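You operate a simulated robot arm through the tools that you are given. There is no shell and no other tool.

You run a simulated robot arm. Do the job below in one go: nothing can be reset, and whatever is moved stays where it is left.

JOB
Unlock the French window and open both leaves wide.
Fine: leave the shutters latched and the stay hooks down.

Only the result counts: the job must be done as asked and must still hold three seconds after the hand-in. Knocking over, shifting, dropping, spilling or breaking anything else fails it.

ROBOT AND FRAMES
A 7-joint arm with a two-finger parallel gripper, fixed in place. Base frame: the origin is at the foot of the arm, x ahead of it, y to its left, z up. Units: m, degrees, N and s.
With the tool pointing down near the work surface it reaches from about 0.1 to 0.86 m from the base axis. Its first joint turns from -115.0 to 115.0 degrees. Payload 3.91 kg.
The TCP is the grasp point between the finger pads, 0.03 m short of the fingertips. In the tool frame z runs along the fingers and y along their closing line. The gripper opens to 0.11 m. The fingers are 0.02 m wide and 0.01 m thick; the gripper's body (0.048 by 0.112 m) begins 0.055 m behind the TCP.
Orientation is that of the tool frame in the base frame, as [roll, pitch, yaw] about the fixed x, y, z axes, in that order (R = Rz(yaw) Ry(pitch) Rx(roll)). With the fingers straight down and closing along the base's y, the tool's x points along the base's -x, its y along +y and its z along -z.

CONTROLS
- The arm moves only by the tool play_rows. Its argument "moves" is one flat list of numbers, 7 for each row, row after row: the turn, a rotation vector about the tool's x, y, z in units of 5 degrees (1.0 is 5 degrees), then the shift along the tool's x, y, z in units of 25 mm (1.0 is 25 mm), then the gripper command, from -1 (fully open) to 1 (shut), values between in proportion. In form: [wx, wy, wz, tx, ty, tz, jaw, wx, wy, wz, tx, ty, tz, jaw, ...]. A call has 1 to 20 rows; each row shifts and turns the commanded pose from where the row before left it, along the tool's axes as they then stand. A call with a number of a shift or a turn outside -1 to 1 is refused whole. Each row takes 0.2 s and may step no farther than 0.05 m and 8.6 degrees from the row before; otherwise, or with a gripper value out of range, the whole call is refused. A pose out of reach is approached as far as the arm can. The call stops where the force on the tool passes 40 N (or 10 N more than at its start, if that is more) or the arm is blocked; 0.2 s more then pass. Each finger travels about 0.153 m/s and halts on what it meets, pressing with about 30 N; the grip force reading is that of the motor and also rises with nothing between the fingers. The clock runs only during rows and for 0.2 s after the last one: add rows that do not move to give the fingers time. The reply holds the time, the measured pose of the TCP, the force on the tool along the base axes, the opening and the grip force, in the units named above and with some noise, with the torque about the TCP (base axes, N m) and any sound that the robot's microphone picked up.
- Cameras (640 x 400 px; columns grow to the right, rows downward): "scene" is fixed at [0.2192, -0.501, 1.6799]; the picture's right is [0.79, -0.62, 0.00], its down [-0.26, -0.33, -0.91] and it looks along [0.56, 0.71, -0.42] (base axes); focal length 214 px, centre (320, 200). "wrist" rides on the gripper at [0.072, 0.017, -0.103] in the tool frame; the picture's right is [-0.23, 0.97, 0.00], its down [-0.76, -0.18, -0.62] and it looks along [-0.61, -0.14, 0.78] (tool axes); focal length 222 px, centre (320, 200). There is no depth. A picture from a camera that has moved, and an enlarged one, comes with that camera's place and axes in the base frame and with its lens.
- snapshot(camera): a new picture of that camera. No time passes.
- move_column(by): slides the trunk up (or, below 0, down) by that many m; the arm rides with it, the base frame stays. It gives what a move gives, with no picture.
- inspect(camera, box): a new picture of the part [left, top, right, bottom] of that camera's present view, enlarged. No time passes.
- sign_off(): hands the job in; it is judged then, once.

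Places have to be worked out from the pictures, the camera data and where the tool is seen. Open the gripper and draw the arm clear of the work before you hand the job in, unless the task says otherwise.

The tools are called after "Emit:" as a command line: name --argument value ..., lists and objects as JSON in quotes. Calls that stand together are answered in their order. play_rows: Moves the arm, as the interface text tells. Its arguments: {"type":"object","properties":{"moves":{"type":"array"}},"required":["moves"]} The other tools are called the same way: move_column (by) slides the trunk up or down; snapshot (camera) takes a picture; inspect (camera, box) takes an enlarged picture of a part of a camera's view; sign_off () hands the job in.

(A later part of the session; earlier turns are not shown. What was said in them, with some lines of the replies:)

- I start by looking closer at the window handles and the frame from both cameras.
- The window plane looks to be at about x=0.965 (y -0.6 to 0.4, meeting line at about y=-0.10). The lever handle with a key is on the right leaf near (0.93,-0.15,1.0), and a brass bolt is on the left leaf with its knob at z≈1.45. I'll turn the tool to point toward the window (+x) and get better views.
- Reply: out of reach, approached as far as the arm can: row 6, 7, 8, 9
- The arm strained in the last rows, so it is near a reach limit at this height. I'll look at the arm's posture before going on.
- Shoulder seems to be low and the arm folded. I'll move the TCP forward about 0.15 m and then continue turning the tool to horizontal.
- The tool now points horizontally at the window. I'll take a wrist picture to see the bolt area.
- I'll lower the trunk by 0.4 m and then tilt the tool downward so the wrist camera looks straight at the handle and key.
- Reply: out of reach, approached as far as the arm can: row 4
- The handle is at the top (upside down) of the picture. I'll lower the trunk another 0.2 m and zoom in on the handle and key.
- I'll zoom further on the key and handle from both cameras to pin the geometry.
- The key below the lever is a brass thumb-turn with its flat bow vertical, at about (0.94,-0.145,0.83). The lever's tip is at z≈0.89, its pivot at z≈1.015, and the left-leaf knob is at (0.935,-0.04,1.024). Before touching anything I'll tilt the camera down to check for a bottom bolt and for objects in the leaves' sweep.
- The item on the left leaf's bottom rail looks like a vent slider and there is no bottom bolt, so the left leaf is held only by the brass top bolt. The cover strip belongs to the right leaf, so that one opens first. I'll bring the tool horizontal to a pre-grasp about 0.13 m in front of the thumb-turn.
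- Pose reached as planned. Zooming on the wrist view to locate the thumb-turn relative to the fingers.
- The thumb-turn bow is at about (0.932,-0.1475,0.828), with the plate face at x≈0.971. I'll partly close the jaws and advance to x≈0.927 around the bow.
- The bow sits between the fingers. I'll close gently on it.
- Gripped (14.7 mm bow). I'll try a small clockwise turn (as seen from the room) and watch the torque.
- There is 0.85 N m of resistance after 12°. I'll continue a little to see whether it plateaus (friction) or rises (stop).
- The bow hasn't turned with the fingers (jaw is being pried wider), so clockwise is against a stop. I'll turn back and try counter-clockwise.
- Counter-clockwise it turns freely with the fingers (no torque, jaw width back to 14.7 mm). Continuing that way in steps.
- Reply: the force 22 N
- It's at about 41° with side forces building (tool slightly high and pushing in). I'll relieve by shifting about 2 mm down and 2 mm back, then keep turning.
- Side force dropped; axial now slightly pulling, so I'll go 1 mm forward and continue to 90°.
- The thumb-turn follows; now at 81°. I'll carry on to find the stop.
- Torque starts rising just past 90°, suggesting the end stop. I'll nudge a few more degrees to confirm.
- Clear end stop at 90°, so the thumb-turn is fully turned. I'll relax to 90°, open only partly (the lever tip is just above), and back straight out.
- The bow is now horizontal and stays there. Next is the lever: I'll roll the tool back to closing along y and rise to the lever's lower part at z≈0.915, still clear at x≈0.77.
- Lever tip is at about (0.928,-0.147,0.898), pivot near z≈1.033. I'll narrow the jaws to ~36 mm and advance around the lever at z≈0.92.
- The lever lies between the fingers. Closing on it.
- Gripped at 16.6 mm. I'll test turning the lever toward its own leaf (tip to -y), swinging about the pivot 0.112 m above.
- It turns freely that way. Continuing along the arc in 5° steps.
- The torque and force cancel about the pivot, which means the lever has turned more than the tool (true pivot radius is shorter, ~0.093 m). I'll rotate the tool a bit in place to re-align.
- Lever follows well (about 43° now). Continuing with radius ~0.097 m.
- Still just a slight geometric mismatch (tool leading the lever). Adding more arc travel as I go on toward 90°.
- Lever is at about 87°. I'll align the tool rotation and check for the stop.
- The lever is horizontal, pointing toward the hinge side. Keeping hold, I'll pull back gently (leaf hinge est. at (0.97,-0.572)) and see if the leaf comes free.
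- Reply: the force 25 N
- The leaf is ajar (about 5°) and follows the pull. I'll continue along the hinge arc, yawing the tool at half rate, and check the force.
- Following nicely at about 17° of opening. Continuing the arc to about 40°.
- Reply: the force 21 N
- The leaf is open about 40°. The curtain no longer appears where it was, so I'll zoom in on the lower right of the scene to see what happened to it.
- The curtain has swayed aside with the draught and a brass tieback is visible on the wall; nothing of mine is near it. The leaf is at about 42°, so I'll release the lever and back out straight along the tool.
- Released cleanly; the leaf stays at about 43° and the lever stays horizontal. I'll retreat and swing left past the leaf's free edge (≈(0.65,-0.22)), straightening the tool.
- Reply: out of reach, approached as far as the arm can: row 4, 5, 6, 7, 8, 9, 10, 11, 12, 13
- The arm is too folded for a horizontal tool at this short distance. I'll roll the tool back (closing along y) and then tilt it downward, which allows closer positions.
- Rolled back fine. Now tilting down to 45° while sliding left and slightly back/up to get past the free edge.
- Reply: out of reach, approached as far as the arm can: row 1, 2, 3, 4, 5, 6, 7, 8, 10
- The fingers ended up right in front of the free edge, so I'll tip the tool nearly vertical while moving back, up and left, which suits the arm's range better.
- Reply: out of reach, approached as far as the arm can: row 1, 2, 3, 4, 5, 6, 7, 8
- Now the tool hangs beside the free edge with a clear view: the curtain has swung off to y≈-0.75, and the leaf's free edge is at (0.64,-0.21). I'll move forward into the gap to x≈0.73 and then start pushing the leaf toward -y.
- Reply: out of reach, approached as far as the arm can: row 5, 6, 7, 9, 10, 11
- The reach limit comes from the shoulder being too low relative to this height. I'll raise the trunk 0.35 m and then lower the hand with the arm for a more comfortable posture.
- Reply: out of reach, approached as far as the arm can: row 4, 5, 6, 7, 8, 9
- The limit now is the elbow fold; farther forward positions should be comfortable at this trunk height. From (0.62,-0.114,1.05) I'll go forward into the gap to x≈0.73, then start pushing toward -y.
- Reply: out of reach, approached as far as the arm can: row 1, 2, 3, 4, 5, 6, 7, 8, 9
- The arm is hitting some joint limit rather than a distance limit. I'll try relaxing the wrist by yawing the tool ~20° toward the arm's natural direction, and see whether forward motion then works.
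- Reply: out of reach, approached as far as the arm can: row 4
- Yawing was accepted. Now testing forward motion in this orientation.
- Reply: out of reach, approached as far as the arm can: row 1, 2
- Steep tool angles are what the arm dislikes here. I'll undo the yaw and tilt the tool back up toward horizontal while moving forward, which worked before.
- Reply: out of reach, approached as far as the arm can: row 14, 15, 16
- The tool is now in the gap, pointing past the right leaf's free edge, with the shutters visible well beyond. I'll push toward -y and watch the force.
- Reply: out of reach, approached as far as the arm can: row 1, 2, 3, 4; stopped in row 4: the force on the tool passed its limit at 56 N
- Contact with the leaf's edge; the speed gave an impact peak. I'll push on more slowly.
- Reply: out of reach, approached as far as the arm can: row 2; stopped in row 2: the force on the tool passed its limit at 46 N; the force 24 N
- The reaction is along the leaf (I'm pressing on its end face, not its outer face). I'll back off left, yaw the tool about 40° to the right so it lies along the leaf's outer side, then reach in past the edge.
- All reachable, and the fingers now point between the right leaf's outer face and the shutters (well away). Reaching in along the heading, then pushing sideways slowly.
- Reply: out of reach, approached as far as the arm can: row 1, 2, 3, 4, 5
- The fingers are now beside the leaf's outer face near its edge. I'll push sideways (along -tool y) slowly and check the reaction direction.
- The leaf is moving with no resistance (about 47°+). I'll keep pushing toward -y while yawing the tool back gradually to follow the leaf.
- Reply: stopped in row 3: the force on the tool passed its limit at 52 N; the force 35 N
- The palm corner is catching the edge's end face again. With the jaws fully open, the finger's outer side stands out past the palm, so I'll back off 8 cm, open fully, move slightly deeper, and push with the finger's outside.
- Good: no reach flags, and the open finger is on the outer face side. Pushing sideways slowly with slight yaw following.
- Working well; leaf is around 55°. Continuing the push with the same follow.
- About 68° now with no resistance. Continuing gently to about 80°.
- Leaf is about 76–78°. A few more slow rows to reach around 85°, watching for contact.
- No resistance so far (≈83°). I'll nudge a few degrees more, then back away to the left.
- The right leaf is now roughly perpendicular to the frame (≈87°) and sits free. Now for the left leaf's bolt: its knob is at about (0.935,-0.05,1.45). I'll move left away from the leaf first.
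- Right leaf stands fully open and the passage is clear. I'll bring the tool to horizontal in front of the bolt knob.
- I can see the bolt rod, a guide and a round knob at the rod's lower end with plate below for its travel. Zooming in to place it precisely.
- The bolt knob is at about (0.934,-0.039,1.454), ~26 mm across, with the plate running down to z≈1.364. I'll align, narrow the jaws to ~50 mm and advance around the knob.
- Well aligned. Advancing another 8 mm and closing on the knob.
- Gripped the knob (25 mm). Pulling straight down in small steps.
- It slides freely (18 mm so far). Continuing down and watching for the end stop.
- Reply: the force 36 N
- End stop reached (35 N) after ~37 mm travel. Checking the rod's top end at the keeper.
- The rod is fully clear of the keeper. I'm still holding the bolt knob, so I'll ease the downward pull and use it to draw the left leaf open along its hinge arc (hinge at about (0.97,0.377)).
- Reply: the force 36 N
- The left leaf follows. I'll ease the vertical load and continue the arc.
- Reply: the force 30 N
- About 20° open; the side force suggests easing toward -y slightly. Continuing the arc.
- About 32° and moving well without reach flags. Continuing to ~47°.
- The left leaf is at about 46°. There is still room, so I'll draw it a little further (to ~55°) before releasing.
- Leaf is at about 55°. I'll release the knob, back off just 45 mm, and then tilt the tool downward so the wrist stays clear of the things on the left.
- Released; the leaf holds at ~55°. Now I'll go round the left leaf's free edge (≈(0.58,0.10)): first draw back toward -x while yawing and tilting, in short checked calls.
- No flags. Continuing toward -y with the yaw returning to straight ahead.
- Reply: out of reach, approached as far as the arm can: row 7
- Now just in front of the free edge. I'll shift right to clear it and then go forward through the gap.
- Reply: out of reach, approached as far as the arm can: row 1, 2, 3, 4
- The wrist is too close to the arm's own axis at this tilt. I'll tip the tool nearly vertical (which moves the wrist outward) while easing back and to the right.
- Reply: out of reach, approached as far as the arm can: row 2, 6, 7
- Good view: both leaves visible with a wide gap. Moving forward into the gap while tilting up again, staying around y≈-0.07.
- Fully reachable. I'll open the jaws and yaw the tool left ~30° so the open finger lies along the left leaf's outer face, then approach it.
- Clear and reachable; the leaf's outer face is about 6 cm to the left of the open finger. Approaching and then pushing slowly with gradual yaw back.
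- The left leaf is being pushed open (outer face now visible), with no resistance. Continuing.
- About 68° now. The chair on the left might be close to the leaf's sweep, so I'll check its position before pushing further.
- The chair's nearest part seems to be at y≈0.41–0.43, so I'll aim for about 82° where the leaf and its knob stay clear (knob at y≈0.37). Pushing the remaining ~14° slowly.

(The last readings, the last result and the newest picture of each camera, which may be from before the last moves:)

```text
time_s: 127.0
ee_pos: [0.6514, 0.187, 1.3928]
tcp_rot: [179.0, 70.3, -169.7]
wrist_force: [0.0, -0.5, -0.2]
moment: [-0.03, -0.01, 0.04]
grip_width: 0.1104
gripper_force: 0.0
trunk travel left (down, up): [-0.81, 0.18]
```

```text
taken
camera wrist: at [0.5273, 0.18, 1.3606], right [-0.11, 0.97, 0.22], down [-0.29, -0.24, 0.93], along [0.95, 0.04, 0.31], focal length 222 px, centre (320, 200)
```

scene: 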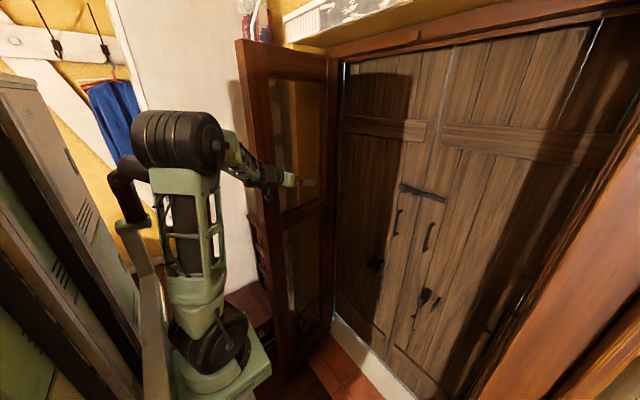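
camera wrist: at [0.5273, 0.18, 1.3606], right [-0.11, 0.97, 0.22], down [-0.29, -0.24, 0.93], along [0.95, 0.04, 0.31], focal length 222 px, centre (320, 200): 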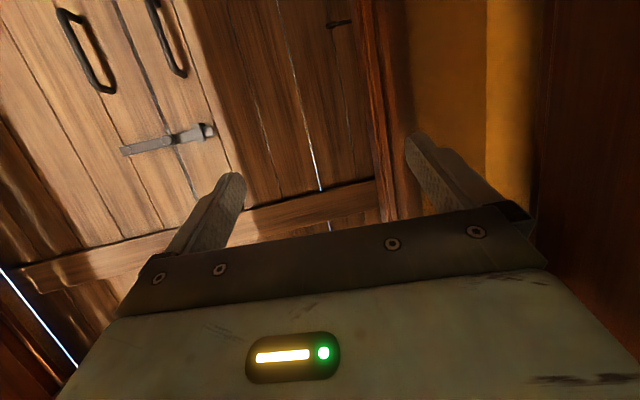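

The leaf is at about 76° by both the finger geometry and the scene view. A few more slow rows to ~82°.

Emit:
play_rows --moves '[0.2, 0, 0.08, 0, 0.3, 0, -1, 0.2, 0, 0.08, 0, 0.3, 0, -1, 0.2, 0, 0.08, 0, 0.3, 0, -1, 0.2, 0, 0.08, 0, 0.3, 0, -1, 0.2, 0, 0.08, 0, 0.25, 0, -1, 0, 0, 0, 0, 0, 0, -1]'

Emit:
snapshot --camera "scene"

Emit:
inspect --camera "scene" --box '[210, 180, 348, 400]'

```text
time_s: 128.4
ee_pos: [0.6454, 0.2217, 1.3929]
tcp_rot: [178.5, 70.2, -175.6]
wrist_force: [0.6, 0.2, -0.5]
moment: [0.01, 0.03, -0.01]
grip_width: 0.11
gripper_force: 0.0
trunk travel left (down, up): [-0.81, 0.18]
```

```text
taken
```

scene: 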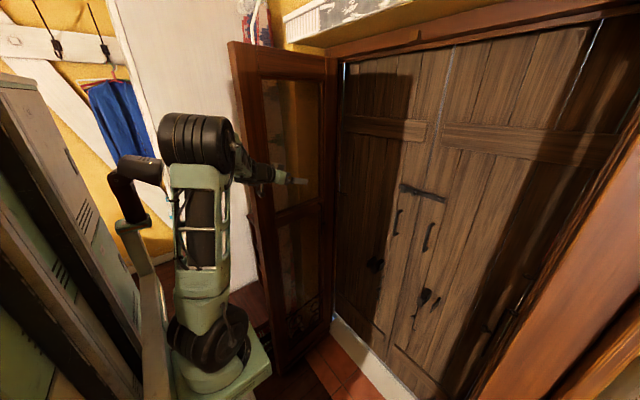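

```text
1.82 times, centred on (279, 290) of scene
camera zoom: at [0.2192, -0.501, 1.6799], right [0.79, -0.62, 0.0], down [-0.26, -0.33, -0.91], along [0.56, 0.71, -0.42], focal length 390 px, centre (394, 36)
```

zoom: 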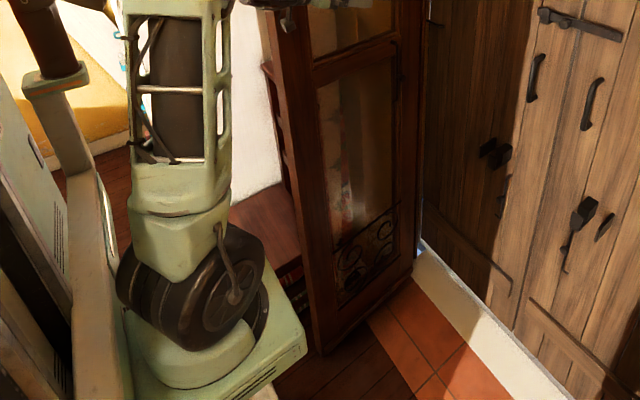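

About 81.5° with the chair still clear (its nearest post is near (0.62,0.43), lower than the bolt and off the knob's line). A final small push to ~85°, matching the right leaf.

Emit:
play_rows --moves '[0.15, 0, 0.05, 0, 0.28, 0, -1, 0.15, 0, 0.05, 0, 0.28, 0, -1, 0.15, 0, 0.05, 0, 0.28, 0, -1, 0, 0, 0, 0, 0, 0, -1]'

Emit:
snapshot --camera "scene"

Emit:
snapshot --camera "wrist"

```text
time_s: 129.4
ee_pos: [0.6435, 0.2437, 1.3923]
tcp_rot: [178.7, 70.3, -177.7]
wrist_force: [1.1, 0.0, -0.7]
moment: [0.0, -0.01, -0.05]
grip_width: 0.1101
gripper_force: 0.1
trunk travel left (down, up): [-0.81, 0.18]
```

```text
taken
```

scene: 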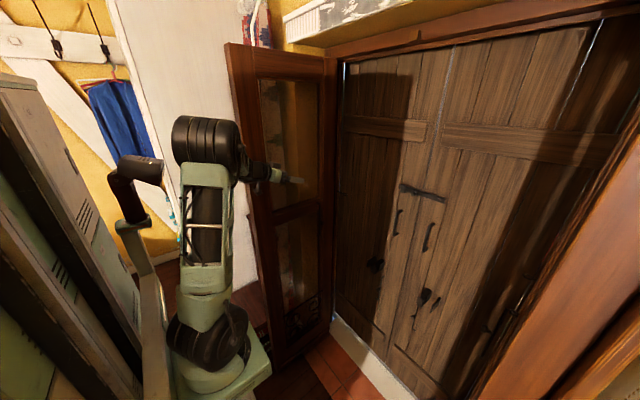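

```text
taken
camera wrist: at [0.5196, 0.2539, 1.3598], right [0.02, 0.97, 0.22], down [-0.32, -0.2, 0.93], along [0.95, -0.09, 0.31], focal length 222 px, centre (320, 200)
```

wrist: 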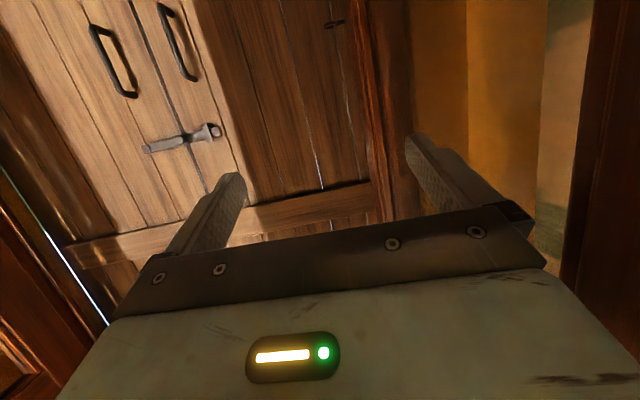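

Left leaf ≈85°, right leaf ≈87°, shutters still latched. Now withdrawing: move to the middle of the opening away from the left leaf, then back out the way I came.

Emit:
play_rows --moves '[0, 0, 0, 0, -0.5, 0, -1, 0, 0, 0, -0.05, -0.9, 0.15, -1, 0, 0, 0, -0.095, -0.95, 0.263, -1, 0, 0, 0, -0.095, -0.95, 0.263, -1, 0, 0, 0, -0.095, -0.95, 0.263, -1, 0, 0, 0, -0.095, -0.95, 0.263, -1, 0, 0, 0, -0.095, -0.95, 0.263, -1, 0, 0, 0, -0.095, -0.95, 0.263, -1, 0, 0, 0, -0.095, -0.95, 0.263, -1, 0, 0, 0, -0.095, -0.95, 0.263, -1, 0, 0, 0, -0.095, -0.95, 0.263, -1, 0, 0, 0, -0.095, -0.95, 0.263, -1, 0, 0, 0, -0.095, -0.95, 0.263, -1]'

Emit:
play_rows --moves '[0, 1, 0, 0.235, 0, -0.646, -1, 0, 1, 0, 0.287, 0, -0.616, -1, 0, 1, 0, 0.34, 0, -0.589, -1, 0, 1, 0, 0.39, 0, -0.557, -1, 0, 1, 0, 0.437, 0, -0.521, -1, 0, 1, 0, 0.481, 0, -0.481, -1, 0, 1, 0, 0.521, 0, -0.437, -1, 0, 1, 0, 0.557, 0, -0.39, -1, 0, 1, 0, 0.589, 0, -0.34, -1, 0, 1, 0, 0.616, 0, -0.287, -1, 0, 1, 0, 0.639, 0, -0.233, -1]'

Emit:
snapshot --camera "wrist"

Emit:
snapshot --camera "scene"

```text
time_s: 132.2
ee_pos: [0.743, -0.0493, 1.3911]
tcp_rot: [178.7, 70.2, -177.8]
wrist_force: [-0.3, 0.4, -1.1]
moment: [0.0, -0.04, -0.02]
grip_width: 0.1097
gripper_force: 0.0
trunk travel left (down, up): [-0.81, 0.18]
```

```text
time_s: 134.6
ee_pos: [0.5748, -0.0609, 1.3802]
tcp_rot: [-179.4, 20.5, -178.1]
wrist_force: [0.3, -0.1, 0.5]
moment: [0.0, 0.03, 0.01]
grip_width: 0.1101
gripper_force: 0.0
out of reach, approached as far as the arm can: row 2, 3
trunk travel left (down, up): [-0.81, 0.18]
```

```text
taken
camera wrist: at [0.4702, -0.0472, 1.4517], right [0.18, 0.98, 0.07], down [0.5, -0.16, 0.85], along [0.85, -0.12, -0.52], focal length 222 px, centre (320, 200)
```

wrist: 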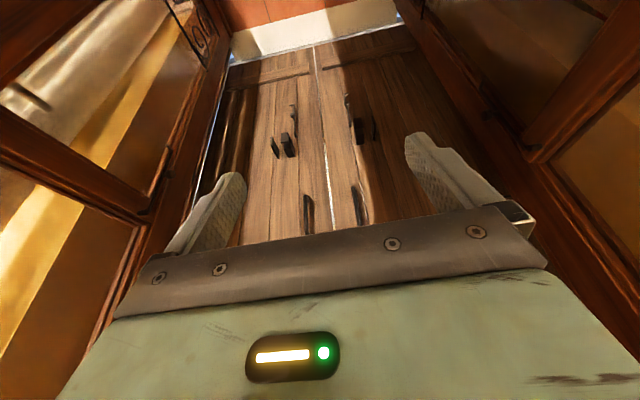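

```text
taken
```

scene: 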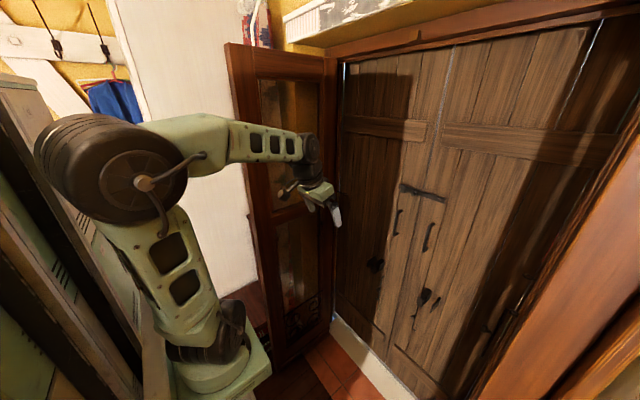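

Both leaves stand open and symmetric with the hand between them. I'll draw the hand further back and up, out of the opening.

Emit:
play_rows --moves '[0, 1, 0, 0.205, 0, -0.607, -1, 0, 1, 0, 0.25, 0, -0.58, -1, 0, 1, 0, 0.3, 0, -0.56, -1, 0, 1, 0, 0.36, 0, -0.53, -1, 0, 0, 0, 0.4, 0.2, -0.5, -1, 0, 0, 0, 0.4, 0.2, -0.5, -1, 0, 0, 0, 0.4, 0.2, -0.5, -1, 0, 0, 0, 0, 0, 0, -1]'

Emit:
snapshot --camera "wrist"

Emit:
snapshot --camera "scene"

```text
time_s: 136.4
ee_pos: [0.54, -0.041, 1.4667]
tcp_rot: [-178.9, 0.7, -178.2]
wrist_force: [0.7, 0.3, -0.8]
moment: [0.0, 0.02, 0.0]
grip_width: 0.1099
gripper_force: 0.0
out of reach, approached as far as the arm can: row 4, 5, 6, 7
trunk travel left (down, up): [-0.81, 0.18]
```

```text
taken
camera wrist: at [0.4639, -0.0238, 1.5703], right [0.2, 0.98, -0.01], down [0.76, -0.14, 0.64], along [0.62, -0.14, -0.77], focal length 222 px, centre (320, 200)
```

wrist: 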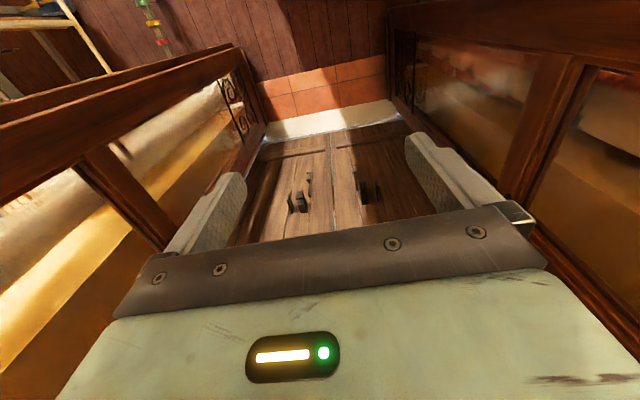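

```text
taken
```

scene: 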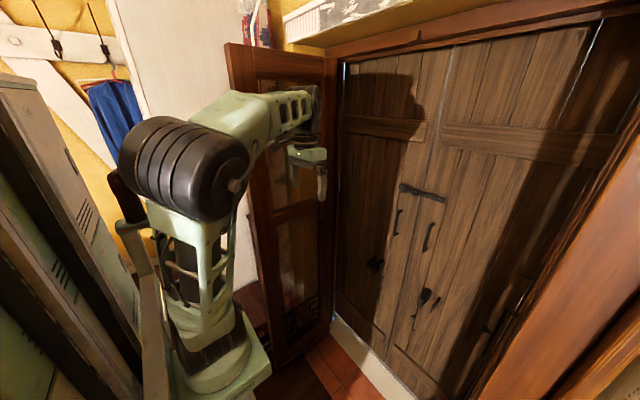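

Both leaves look about perpendicular to the frame. I'll lift a bit more and draw back so the hand is fully out of the opening.

Emit:
play_rows --moves '[0, 0, 0, 0, 0, -0.8, -1, 0, 0, 0, 0, 0, -0.8, -1, 0, 0, 0, 0, 0, -0.8, -1, 0, 0, 0, 0.2, 0.2, -0.8, -1, 0, 0, 0, 0.5, 0.4, -0.4, -1, 0, 0, 0, 0.5, 0.4, 0, -1, 0, 0, 0, 0.5, 0.4, 0, -1, 0, 0, 0, 0.5, 0.4, 0, -1, 0, 0, 0, 0.4, 0.4, 0, -1, 0, 0, 0, 0, 0, 0, -1]'

Emit:
snapshot --camera "wrist"

Emit:
snapshot --camera "scene"

```text
time_s: 138.6
ee_pos: [0.4777, 0.0186, 1.5609]
tcp_rot: [-179.3, 0.7, -178.2]
wrist_force: [0.7, 0.4, -0.3]
moment: [0.02, 0.0, 0.0]
grip_width: 0.1102
gripper_force: 0.0
out of reach, approached as far as the arm can: row 8, 9
trunk travel left (down, up): [-0.81, 0.18]
```

```text
taken
camera wrist: at [0.4037, 0.0339, 1.6649], right [0.2, 0.98, -0.01], down [0.76, -0.15, 0.64], along [0.62, -0.13, -0.77], focal length 222 px, centre (320, 200)
```

wrist: 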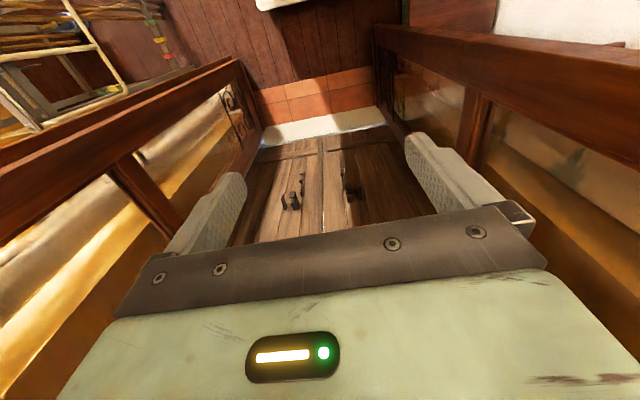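

```text
taken
```

scene: 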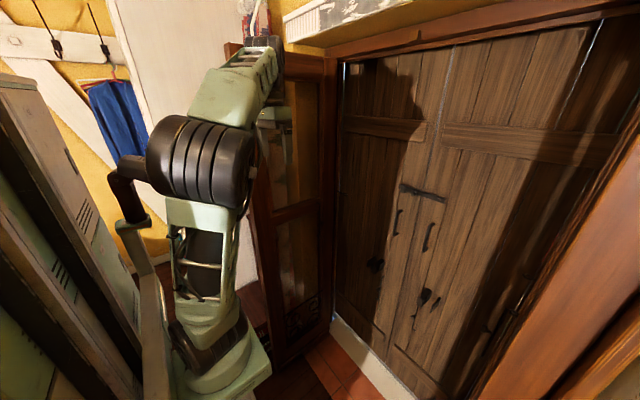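

Both leaves measure roughly 84–87° open and haven't drifted. The shutters are still latched, the gripper is open, and the hand is clear of the opening. Handing the job in.

Emit:
sign_off

```text
The job is handed in.
```

The French window is unlocked and both leaves are open wide. From the camera views, the right leaf is at about 84–87° and the left at about 84–85°. I've handed the job in, but no verdict has come back yet.

- **Right leaf:** I turned the thumb-turn under the lever 90° to its stop and swung the lever to horizontal. Then I pulled the leaf open and pushed it the rest of the way from its outer face.
- **Left leaf:** I slid the brass top bolt down until the rod was clear of its keeper. Then I drew the leaf open by the bolt knob and pushed it wide.
- **Left alone:** The shutters are still latched. I didn't touch the stay hooks or the vent on the left leaf's bottom rail.
- **Contact:** While pushing the right leaf, the hand pressed on the end of its edge three times, peaking at 46–56 N, before I changed approach. I saw no damage.
- **Lace curtain:** It swung aside as the right leaf opened, but the hand never touched it. I took it for the draught, though I can't rule out the leaf moving it.
- **Left chair:** I judged it from the pictures to be clear of the left leaf, and felt no resistance when pushing the leaf open.

The gripper is open and the arm is drawn back out of the opening.
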